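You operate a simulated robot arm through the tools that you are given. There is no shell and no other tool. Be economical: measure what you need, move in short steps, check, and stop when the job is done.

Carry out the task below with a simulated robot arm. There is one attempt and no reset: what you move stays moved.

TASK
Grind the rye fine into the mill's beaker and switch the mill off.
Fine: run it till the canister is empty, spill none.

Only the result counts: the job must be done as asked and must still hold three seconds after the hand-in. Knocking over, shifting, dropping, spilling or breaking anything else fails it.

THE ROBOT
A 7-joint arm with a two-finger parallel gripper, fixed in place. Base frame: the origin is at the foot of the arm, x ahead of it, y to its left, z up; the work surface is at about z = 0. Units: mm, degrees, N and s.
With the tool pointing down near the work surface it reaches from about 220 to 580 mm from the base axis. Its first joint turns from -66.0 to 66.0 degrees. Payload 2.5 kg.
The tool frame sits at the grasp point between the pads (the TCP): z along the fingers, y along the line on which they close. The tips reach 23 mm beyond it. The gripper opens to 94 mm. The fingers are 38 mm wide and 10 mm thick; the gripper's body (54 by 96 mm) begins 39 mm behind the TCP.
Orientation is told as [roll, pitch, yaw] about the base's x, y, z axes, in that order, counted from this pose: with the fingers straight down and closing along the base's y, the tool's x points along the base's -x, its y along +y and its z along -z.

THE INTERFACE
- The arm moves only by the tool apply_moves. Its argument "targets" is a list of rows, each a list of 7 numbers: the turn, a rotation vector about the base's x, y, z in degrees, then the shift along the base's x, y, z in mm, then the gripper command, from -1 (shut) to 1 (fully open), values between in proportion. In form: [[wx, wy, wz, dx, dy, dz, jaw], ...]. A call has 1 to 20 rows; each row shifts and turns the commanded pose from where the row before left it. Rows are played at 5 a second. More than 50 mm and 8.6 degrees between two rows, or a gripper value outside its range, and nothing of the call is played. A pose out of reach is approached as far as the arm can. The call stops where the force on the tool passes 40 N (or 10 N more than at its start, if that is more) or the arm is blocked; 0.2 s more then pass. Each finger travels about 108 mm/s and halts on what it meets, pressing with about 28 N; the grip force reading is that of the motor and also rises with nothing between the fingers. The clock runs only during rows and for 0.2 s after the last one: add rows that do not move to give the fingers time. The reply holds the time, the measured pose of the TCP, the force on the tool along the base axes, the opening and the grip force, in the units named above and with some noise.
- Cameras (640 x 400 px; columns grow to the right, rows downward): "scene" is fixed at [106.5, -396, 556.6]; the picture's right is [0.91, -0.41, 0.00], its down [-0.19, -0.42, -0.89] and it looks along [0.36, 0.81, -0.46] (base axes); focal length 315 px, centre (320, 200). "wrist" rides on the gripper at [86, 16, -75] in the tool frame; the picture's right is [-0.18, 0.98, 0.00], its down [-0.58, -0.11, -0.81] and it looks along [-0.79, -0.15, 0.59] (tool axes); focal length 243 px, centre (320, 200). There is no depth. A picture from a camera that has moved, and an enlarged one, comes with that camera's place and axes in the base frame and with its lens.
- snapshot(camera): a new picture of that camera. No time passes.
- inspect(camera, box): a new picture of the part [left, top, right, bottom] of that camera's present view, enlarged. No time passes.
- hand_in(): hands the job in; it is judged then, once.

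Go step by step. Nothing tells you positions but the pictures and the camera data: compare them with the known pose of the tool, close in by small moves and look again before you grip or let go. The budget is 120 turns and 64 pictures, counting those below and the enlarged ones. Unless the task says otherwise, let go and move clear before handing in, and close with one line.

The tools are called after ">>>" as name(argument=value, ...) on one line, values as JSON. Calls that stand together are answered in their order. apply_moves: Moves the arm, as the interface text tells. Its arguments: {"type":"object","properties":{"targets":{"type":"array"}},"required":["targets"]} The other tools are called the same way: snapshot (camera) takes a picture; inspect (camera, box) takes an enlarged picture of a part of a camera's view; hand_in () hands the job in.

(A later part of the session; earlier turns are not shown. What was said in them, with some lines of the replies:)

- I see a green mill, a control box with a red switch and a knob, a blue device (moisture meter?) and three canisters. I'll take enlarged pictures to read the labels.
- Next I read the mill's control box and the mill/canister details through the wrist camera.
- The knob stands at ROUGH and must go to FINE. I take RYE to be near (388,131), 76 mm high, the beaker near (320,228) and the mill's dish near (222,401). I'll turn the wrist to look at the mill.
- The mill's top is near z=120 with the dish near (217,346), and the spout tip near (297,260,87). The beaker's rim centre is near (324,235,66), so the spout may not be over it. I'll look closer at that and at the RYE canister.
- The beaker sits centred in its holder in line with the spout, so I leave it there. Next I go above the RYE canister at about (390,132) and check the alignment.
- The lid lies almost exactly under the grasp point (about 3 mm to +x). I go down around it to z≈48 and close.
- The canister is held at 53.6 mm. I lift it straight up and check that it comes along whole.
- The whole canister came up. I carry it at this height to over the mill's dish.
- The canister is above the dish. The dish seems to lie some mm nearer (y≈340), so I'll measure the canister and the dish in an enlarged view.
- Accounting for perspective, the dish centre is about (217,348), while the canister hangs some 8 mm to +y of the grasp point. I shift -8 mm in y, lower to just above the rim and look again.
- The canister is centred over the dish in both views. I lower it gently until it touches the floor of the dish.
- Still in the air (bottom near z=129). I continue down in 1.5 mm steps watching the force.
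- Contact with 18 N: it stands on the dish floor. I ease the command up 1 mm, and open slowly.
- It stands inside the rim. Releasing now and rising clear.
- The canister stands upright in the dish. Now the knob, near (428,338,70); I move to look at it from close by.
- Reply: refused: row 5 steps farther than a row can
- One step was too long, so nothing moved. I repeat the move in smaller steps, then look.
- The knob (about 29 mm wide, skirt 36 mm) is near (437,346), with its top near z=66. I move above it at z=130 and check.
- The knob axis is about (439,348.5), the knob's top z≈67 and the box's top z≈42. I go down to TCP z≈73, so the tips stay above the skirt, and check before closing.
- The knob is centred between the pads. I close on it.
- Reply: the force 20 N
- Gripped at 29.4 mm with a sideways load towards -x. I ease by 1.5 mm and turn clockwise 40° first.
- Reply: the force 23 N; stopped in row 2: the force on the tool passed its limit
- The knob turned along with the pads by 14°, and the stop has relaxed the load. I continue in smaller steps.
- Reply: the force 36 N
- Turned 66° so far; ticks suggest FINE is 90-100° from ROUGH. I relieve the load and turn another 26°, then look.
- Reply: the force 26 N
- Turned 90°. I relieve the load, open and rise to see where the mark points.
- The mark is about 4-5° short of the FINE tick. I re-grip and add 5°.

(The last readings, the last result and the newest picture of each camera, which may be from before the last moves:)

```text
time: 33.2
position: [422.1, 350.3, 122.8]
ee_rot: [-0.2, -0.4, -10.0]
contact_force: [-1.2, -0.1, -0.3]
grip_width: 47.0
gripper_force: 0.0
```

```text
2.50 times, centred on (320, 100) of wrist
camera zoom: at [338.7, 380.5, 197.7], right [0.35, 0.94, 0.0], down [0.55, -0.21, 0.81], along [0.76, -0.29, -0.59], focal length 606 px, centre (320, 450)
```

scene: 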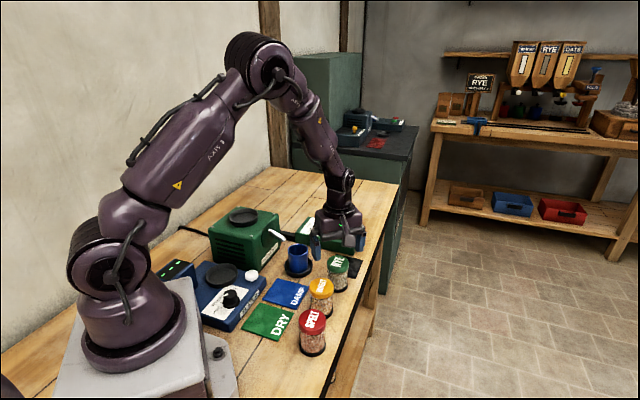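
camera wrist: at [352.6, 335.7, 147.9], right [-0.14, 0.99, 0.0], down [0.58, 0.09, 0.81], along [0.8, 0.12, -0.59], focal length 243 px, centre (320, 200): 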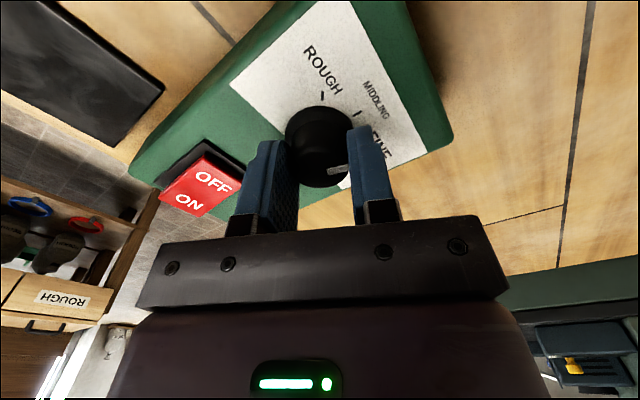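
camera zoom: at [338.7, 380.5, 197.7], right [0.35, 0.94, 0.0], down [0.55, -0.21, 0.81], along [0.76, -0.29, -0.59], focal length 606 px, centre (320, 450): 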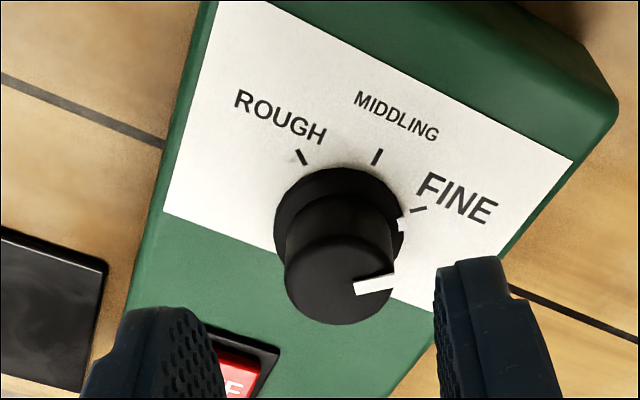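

The mark is now on FINE. Next the rocker: I turn the tool across the box's axis (yaw about 47), shut the fingers and move to view the switch.

>>> apply_moves(targets=[[0, 0, 8.1, 0, 0, 27, 0], [0, 0, 8.1, 5, -12, 0, -1], [0, 0, 8.1, 5, -12, 0, -1], [0, 0, 8.1, 5, -12, 0, -1], [0, 0, 8.1, 6, -12, 0, -1], [0, 0, 8.1, 6, -12, 0, -1], [0, 0, 8.1, 6, -15, 0, -1], [0, 0, 0, 0, 0, 0, -1]])

>>> snapshot(camera="wrist")

```text
time: 35.0
position: [451.2, 272.7, 150.1]
ee_rot: [-0.1, -0.3, 46.9]
contact_force: [0.7, 0.1, 0.3]
grip_width: 0.1
gripper_force: 27.8
```

```text
20 pictures are left
camera wrist: at [380.8, 221.1, 224.8], right [-0.59, 0.81, 0.0], down [0.47, 0.35, 0.81], along [0.65, 0.48, -0.59], focal length 243 px, centre (320, 200)
```

wrist: 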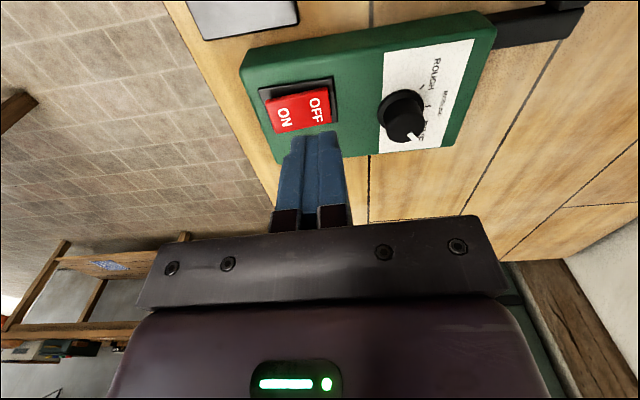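

>>> inspect(camera="wrist", box=[230, 50, 360, 180])

```text
3.08 times, centred on (295, 115) of wrist
camera zoom: at [380.8, 221.1, 224.8], right [-0.59, 0.81, 0.0], down [0.47, 0.35, 0.81], along [0.65, 0.48, -0.59], focal length 746 px, centre (397, 462)
```

zoom: 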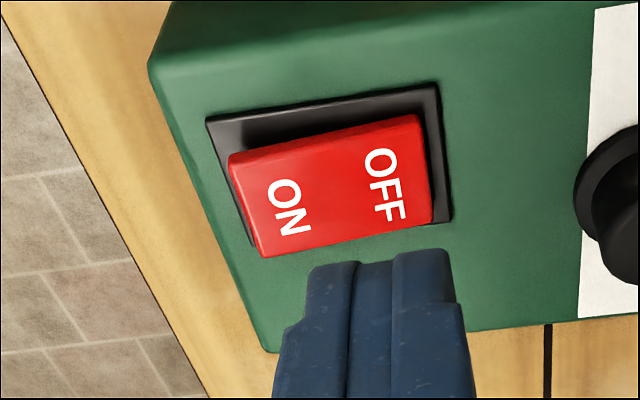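

The ON end of the rocker is near (494,269), OFF near (476,287), top about z 50-55. I hover above the ON end and check.

>>> apply_moves(targets=[[0, 0, 0, 22, -2, 0, -1], [0, 0, 0, 22, -3, 0, -1], [0, 0, 0, 0, 0, -30, -1], [0, 0, 0, 0, 0, -25, -1], [0, 0, 0, 0, 0, 0, -1]])

>>> inspect(camera="wrist", box=[230, 50, 420, 230])

>>> inspect(camera="scene", box=[290, 190, 390, 270])

```text
time: 36.2
position: [496.6, 268.6, 92.9]
ee_rot: [-0.2, -0.2, 46.6]
contact_force: [-0.2, 0.4, -0.4]
grip_width: 0.0
gripper_force: 27.9
```

```text
2.22 times, centred on (325, 140) of wrist
camera zoom: at [425.2, 216.3, 168.2], right [-0.59, 0.81, 0.0], down [0.47, 0.35, 0.81], along [0.65, 0.48, -0.59], focal length 539 px, centre (309, 333)
```

zoom: 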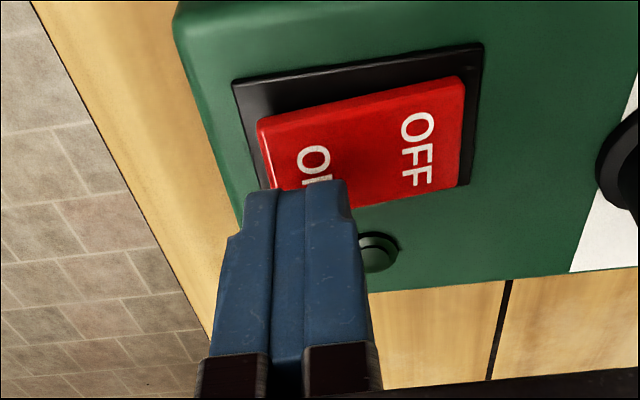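

```text
5.00 times, centred on (340, 230) of scene
camera zoom: at [106.5, -396.0, 556.6], right [0.91, -0.41, 0.0], down [-0.19, -0.42, -0.89], along [0.36, 0.81, -0.46], focal length 1576 px, centre (220, 50)
```

zoom: 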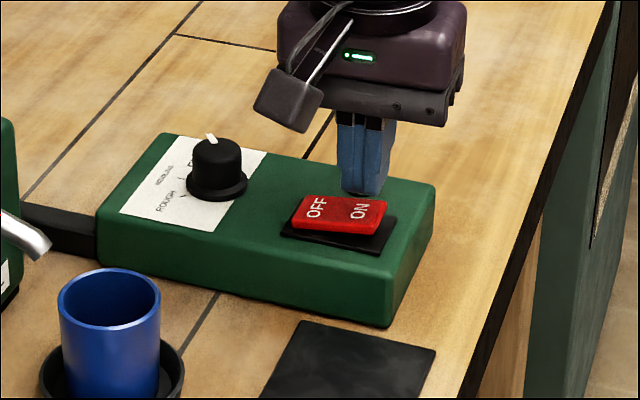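

The tips are over the ON end; I shift 4-5 mm towards the camera to stay off the lamp side, then press down in small steps.

>>> apply_moves(targets=[[0, 0, 0, -3.4, -3.6, -4, -1], [0, 0, 0, 0, 0, -4, -1], [0, 0, 0, 0, 0, -3, -1], [0, 0, 0, 0, 0, -2, -1], [0, 0, 0, 0, 0, -2, -1]])

```text
time: 37.4
position: [494.4, 264.2, 80.9]
ee_rot: [-0.2, -0.3, 46.9]
contact_force: [-0.4, -0.1, 0.0]
grip_width: 0.0
gripper_force: 27.7
```

>>> apply_moves(targets=[[0, 0, 0, 0, 0, -2, -1], [0, 0, 0, 0, 0, -2, -1], [0, 0, 0, 0, 0, -2, -1]])

>>> inspect(camera="wrist", box=[230, 50, 420, 230])

```text
time: 38.2
position: [494.5, 266.7, 74.5]
ee_rot: [-0.2, -0.3, 46.7]
contact_force: [-5.3, -3.2, 11.8]
grip_width: 0.0
gripper_force: 28.0
```

```text
2.22 times, centred on (325, 140) of wrist
camera zoom: at [422.8, 213.4, 149.7], right [-0.59, 0.81, 0.0], down [0.47, 0.35, 0.81], along [0.65, 0.48, -0.59], focal length 539 px, centre (309, 333)
```

zoom: 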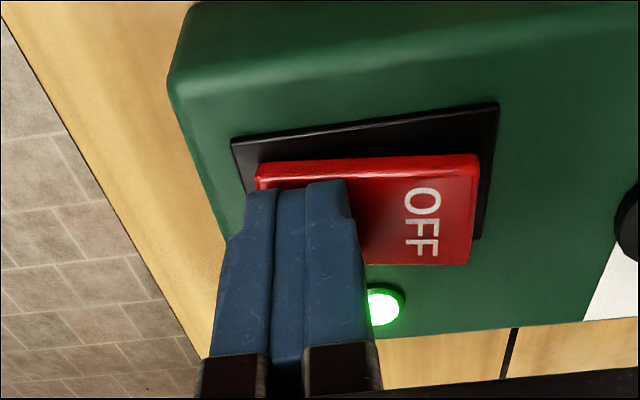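

The lamp is lit: the mill runs. I lift off the switch and look at the spout, beaker and canister.

>>> apply_moves(targets=[[0, 0, 0, 0, 0, 20, -1], [0, 0, 0, 0, 0, 0, -1]])

>>> inspect(camera="scene", box=[200, 170, 370, 300])

```text
time: 38.8
position: [493.1, 265.6, 93.4]
ee_rot: [-0.1, -0.3, 46.7]
contact_force: [-0.5, 0.8, -0.7]
grip_width: 0.0
gripper_force: 28.1
```

```text
3.08 times, centred on (285, 235) of scene
camera zoom: at [106.5, -396.0, 556.6], right [0.91, -0.41, 0.0], down [-0.19, -0.42, -0.89], along [0.36, 0.81, -0.46], focal length 970 px, centre (428, 92)
```

zoom: 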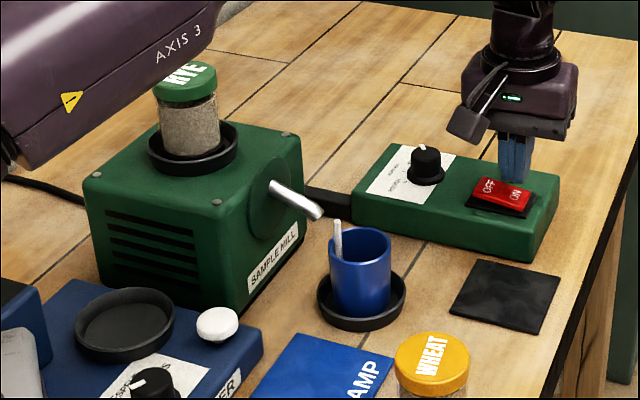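

A stream of flour falls into the beaker. I wait a few seconds and check the level in the canister.

>>> apply_moves(targets=[[0, 0, 0, 0, 0, 0, -1], [0, 0, 0, 0, 0, 0, -1], [0, 0, 0, 0, 0, 0, -1], [0, 0, 0, 0, 0, 0, -1], [0, 0, 0, 0, 0, 0, -1], [0, 0, 0, 0, 0, 0, -1], [0, 0, 0, 0, 0, 0, -1], [0, 0, 0, 0, 0, 0, -1], [0, 0, 0, 0, 0, 0, -1], [0, 0, 0, 0, 0, 0, -1], [0, 0, 0, 0, 0, 0, -1], [0, 0, 0, 0, 0, 0, -1], [0, 0, 0, 0, 0, 0, -1], [0, 0, 0, 0, 0, 0, -1], [0, 0, 0, 0, 0, 0, -1]])

>>> inspect(camera="scene", box=[220, 180, 340, 290])

```text
time: 42.0
position: [493.6, 265.6, 94.6]
ee_rot: [-0.1, -0.3, 46.8]
contact_force: [-0.3, 0.1, -1.3]
grip_width: 0.0
gripper_force: 28.6
```

```text
3.64 times, centred on (280, 235) of scene
camera zoom: at [106.5, -396.0, 556.6], right [0.91, -0.41, 0.0], down [-0.19, -0.42, -0.89], along [0.36, 0.81, -0.46], focal length 1146 px, centre (466, 73)
```

zoom: 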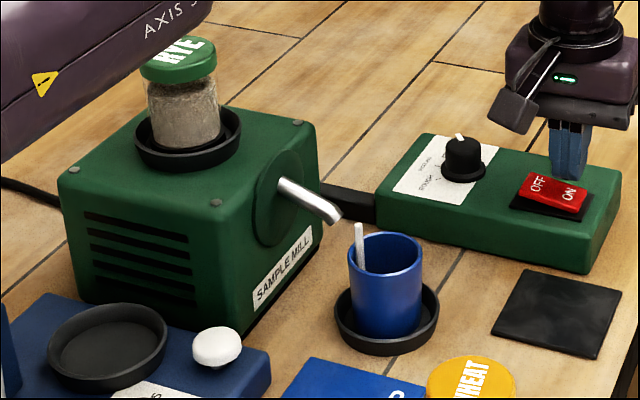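

The level is dropping by about a quarter per 4 s, with no spill. While it runs I move over to hover above the OFF end.

>>> apply_moves(targets=[[0, 0, 0, -10, 11, 0, -1], [0, 0, 0, -10, 11, 0, -1], [0, 0, 0, 0, 0, 0, -1], [0, 0, 0, 0, 0, 0, -1], [0, 0, 0, 0, 0, 0, -1], [0, 0, 0, 0, 0, 0, -1], [0, 0, 0, 0, 0, 0, -1], [0, 0, 0, 0, 0, 0, -1], [0, 0, 0, 0, 0, 0, -1], [0, 0, 0, 0, 0, 0, -1], [0, 0, 0, 0, 0, 0, -1], [0, 0, 0, 0, 0, 0, -1], [0, 0, 0, 0, 0, 0, -1], [0, 0, 0, 0, 0, 0, -1], [0, 0, 0, 0, 0, 0, -1], [0, 0, 0, 0, 0, 0, -1], [0, 0, 0, 0, 0, 0, -1], [0, 0, 0, 0, 0, 0, -1], [0, 0, 0, 0, 0, 0, -1], [0, 0, 0, 0, 0, 0, -1]])

>>> inspect(camera="wrist", box=[230, 50, 420, 230])

>>> inspect(camera="scene", box=[220, 180, 340, 290])

```text
time: 46.2
position: [473.5, 287.8, 93.2]
ee_rot: [-0.1, -0.4, 46.7]
contact_force: [-0.6, -0.5, -0.3]
grip_width: 0.0
gripper_force: 28.2
```

```text
2.22 times, centred on (325, 140) of wrist
camera zoom: at [402.5, 235.3, 168.1], right [-0.59, 0.81, 0.0], down [0.47, 0.35, 0.81], along [0.65, 0.48, -0.59], focal length 539 px, centre (309, 333)
```

zoom: 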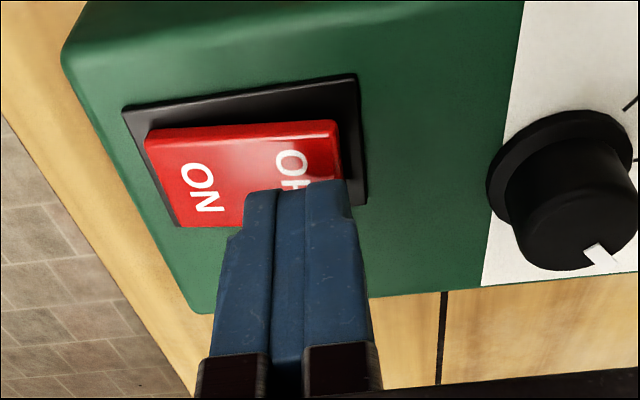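

```text
3.64 times, centred on (280, 235) of scene
camera zoom: at [106.5, -396.0, 556.6], right [0.91, -0.41, 0.0], down [-0.19, -0.42, -0.89], along [0.36, 0.81, -0.46], focal length 1146 px, centre (466, 73)
```

zoom: 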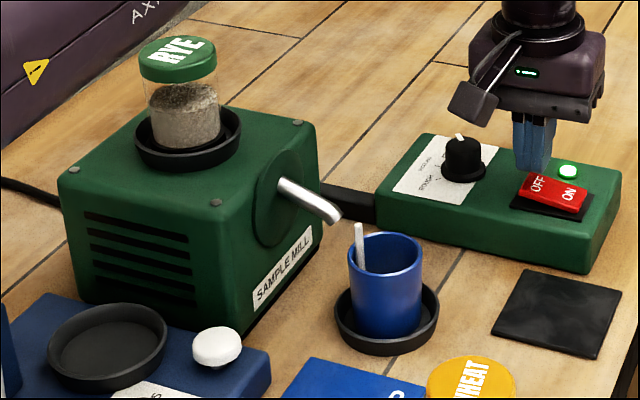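

About half is ground, and the tips hover properly over OFF. I wait another 8 s.

>>> apply_moves(targets=[[0, 0, 0, 0, 0, 0, -1], [0, 0, 0, 0, 0, 0, -1], [0, 0, 0, 0, 0, 0, -1], [0, 0, 0, 0, 0, 0, -1], [0, 0, 0, 0, 0, 0, -1], [0, 0, 0, 0, 0, 0, -1], [0, 0, 0, 0, 0, 0, -1], [0, 0, 0, 0, 0, 0, -1], [0, 0, 0, 0, 0, 0, -1], [0, 0, 0, 0, 0, 0, -1], [0, 0, 0, 0, 0, 0, -1], [0, 0, 0, 0, 0, 0, -1], [0, 0, 0, 0, 0, 0, -1], [0, 0, 0, 0, 0, 0, -1], [0, 0, 0, 0, 0, 0, -1], [0, 0, 0, 0, 0, 0, -1], [0, 0, 0, 0, 0, 0, -1], [0, 0, 0, 0, 0, 0, -1], [0, 0, 0, 0, 0, 0, -1], [0, 0, 0, 0, 0, 0, -1]])

>>> apply_moves(targets=[[0, 0, 0, 0, 0, 0, -1], [0, 0, 0, 0, 0, 0, -1], [0, 0, 0, 0, 0, 0, -1], [0, 0, 0, 0, 0, 0, -1], [0, 0, 0, 0, 0, 0, -1], [0, 0, 0, 0, 0, 0, -1], [0, 0, 0, 0, 0, 0, -1], [0, 0, 0, 0, 0, 0, -1], [0, 0, 0, 0, 0, 0, -1], [0, 0, 0, 0, 0, 0, -1], [0, 0, 0, 0, 0, 0, -1], [0, 0, 0, 0, 0, 0, -1], [0, 0, 0, 0, 0, 0, -1], [0, 0, 0, 0, 0, 0, -1], [0, 0, 0, 0, 0, 0, -1], [0, 0, 0, 0, 0, 0, -1], [0, 0, 0, 0, 0, 0, -1], [0, 0, 0, 0, 0, 0, -1]])

>>> inspect(camera="scene", box=[220, 180, 340, 290])

```text
time: 50.4
position: [473.5, 288.4, 93.1]
ee_rot: [-0.1, -0.3, 46.6]
contact_force: [-0.8, 0.3, 0.2]
grip_width: 0.1
gripper_force: 28.0
```

```text
time: 54.2
position: [473.0, 286.5, 93.9]
ee_rot: [-0.1, -0.3, 46.7]
contact_force: [0.4, 0.5, -0.2]
grip_width: 0.0
gripper_force: 27.5
```

```text
3.64 times, centred on (280, 235) of scene
camera zoom: at [106.5, -396.0, 556.6], right [0.91, -0.41, 0.0], down [-0.19, -0.42, -0.89], along [0.36, 0.81, -0.46], focal length 1146 px, centre (466, 73)
```

zoom: 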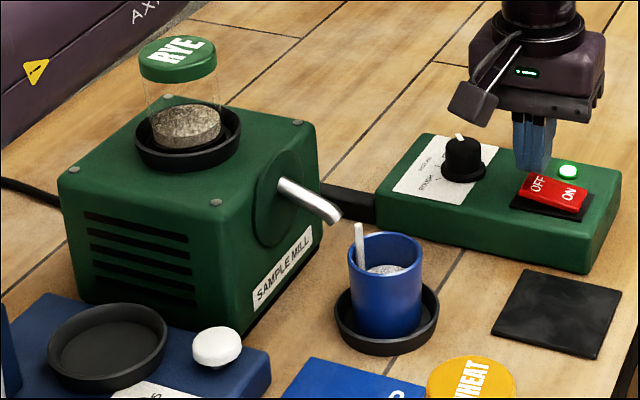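

The rest needs about 6-8 s more; the beaker still has room. I keep waiting.

>>> apply_moves(targets=[[0, 0, 0, 0, 0, 0, -1], [0, 0, 0, 0, 0, 0, -1], [0, 0, 0, 0, 0, 0, -1], [0, 0, 0, 0, 0, 0, -1], [0, 0, 0, 0, 0, 0, -1], [0, 0, 0, 0, 0, 0, -1], [0, 0, 0, 0, 0, 0, -1], [0, 0, 0, 0, 0, 0, -1], [0, 0, 0, 0, 0, 0, -1], [0, 0, 0, 0, 0, 0, -1], [0, 0, 0, 0, 0, 0, -1], [0, 0, 0, 0, 0, 0, -1], [0, 0, 0, 0, 0, 0, -1], [0, 0, 0, 0, 0, 0, -1], [0, 0, 0, 0, 0, 0, -1], [0, 0, 0, 0, 0, 0, -1], [0, 0, 0, 0, 0, 0, -1], [0, 0, 0, 0, 0, 0, -1], [0, 0, 0, 0, 0, 0, -1], [0, 0, 0, 0, 0, 0, -1]])

>>> apply_moves(targets=[[0, 0, 0, 0, 0, 0, -1], [0, 0, 0, 0, 0, 0, -1], [0, 0, 0, 0, 0, 0, -1], [0, 0, 0, 0, 0, 0, -1], [0, 0, 0, 0, 0, 0, -1], [0, 0, 0, 0, 0, 0, -1], [0, 0, 0, 0, 0, 0, -1], [0, 0, 0, 0, 0, 0, -1], [0, 0, 0, 0, 0, 0, -1], [0, 0, 0, 0, 0, 0, -1], [0, 0, 0, 0, 0, 0, -1], [0, 0, 0, 0, 0, 0, -1], [0, 0, 0, 0, 0, 0, -1], [0, 0, 0, 0, 0, 0, -1]])

>>> inspect(camera="scene", box=[220, 180, 340, 290])

```text
time: 58.4
position: [473.8, 287.8, 94.1]
ee_rot: [-0.1, -0.4, 46.6]
contact_force: [0.0, -0.2, -1.3]
grip_width: 0.3
gripper_force: 28.1
```

```text
time: 61.4
position: [474.9, 286.9, 93.0]
ee_rot: [-0.1, -0.4, 46.7]
contact_force: [-0.4, -0.6, 0.7]
grip_width: 0.0
gripper_force: 28.0
```

```text
3.64 times, centred on (280, 235) of scene
camera zoom: at [106.5, -396.0, 556.6], right [0.91, -0.41, 0.0], down [-0.19, -0.42, -0.89], along [0.36, 0.81, -0.46], focal length 1146 px, centre (466, 73)
```

zoom: 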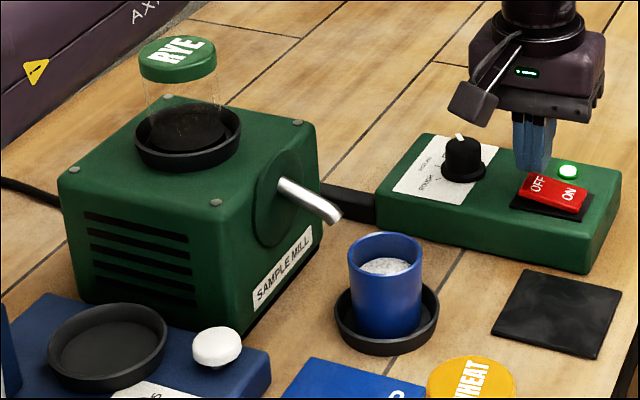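

The canister is empty, the stream has stopped and nothing is spilled. I press OFF now.

>>> apply_moves(targets=[[0, 0, 0, -1, -2, -6, -1], [0, 0, 0, 0, 0, -6, -1], [0, 0, 0, 0, 0, -2, -1], [0, 0, 0, 0, 0, -2, -1], [0, 0, 0, 0, 0, -2, -1]])

>>> inspect(camera="wrist", box=[230, 50, 420, 230])

```text
time: 62.6
position: [472.3, 284.4, 76.3]
ee_rot: [-0.1, -0.3, 46.8]
contact_force: [-1.6, 0.5, 1.8]
grip_width: 0.1
gripper_force: 28.0
```

```text
2.22 times, centred on (325, 140) of wrist
camera zoom: at [401.5, 232.7, 150.9], right [-0.59, 0.81, 0.0], down [0.47, 0.35, 0.81], along [0.65, 0.48, -0.59], focal length 539 px, centre (309, 333)
```

zoom: 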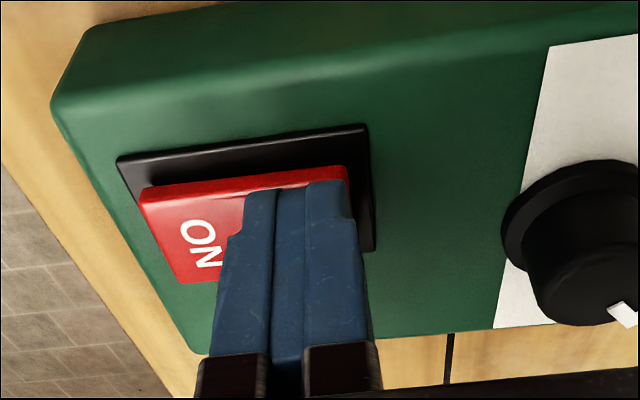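

It seems to have tipped; I press a touch more, lift off and check the lamp.

>>> apply_moves(targets=[[0, 0, 0, 0, 0, -1.5, -1], [0, 0, 0, 0, 0, 0, -1], [0, 0, 0, 0, 0, 30, -1], [0, 0, 0, 0, 0, 45, -1], [0, 0, 0, 0, 0, 45, -1], [0, 0, 0, 0, 0, 0, -1]])

>>> inspect(camera="scene", box=[220, 180, 380, 310])

```text
time: 64.0
position: [474.5, 283.4, 194.5]
ee_rot: [-0.1, -0.2, 46.7]
contact_force: [0.0, -0.3, 0.1]
grip_width: 0.0
gripper_force: 28.2
```

```text
3.08 times, centred on (300, 245) of scene
camera zoom: at [106.5, -396.0, 556.6], right [0.91, -0.41, 0.0], down [-0.19, -0.42, -0.89], along [0.36, 0.81, -0.46], focal length 970 px, centre (382, 62)
```

zoom: 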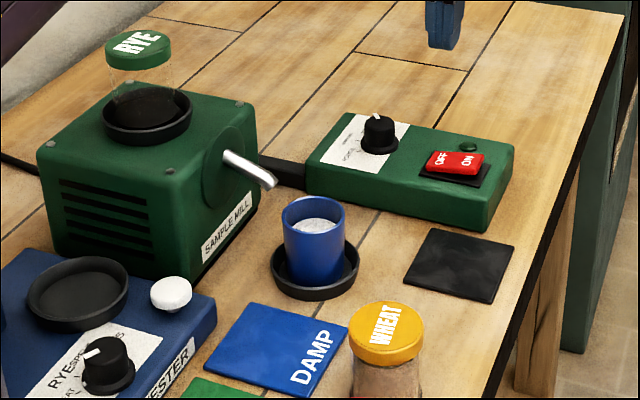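

The lamp is out, the rocker is at OFF, the flour is in the beaker, the canister is empty and the arm is clear. I hand in.

>>> hand_in()

```text
The job is handed in.
```

The rye is ground fine into the mill's beaker, the canister is empty, nothing was spilled that I could see, and the mill is switched off.
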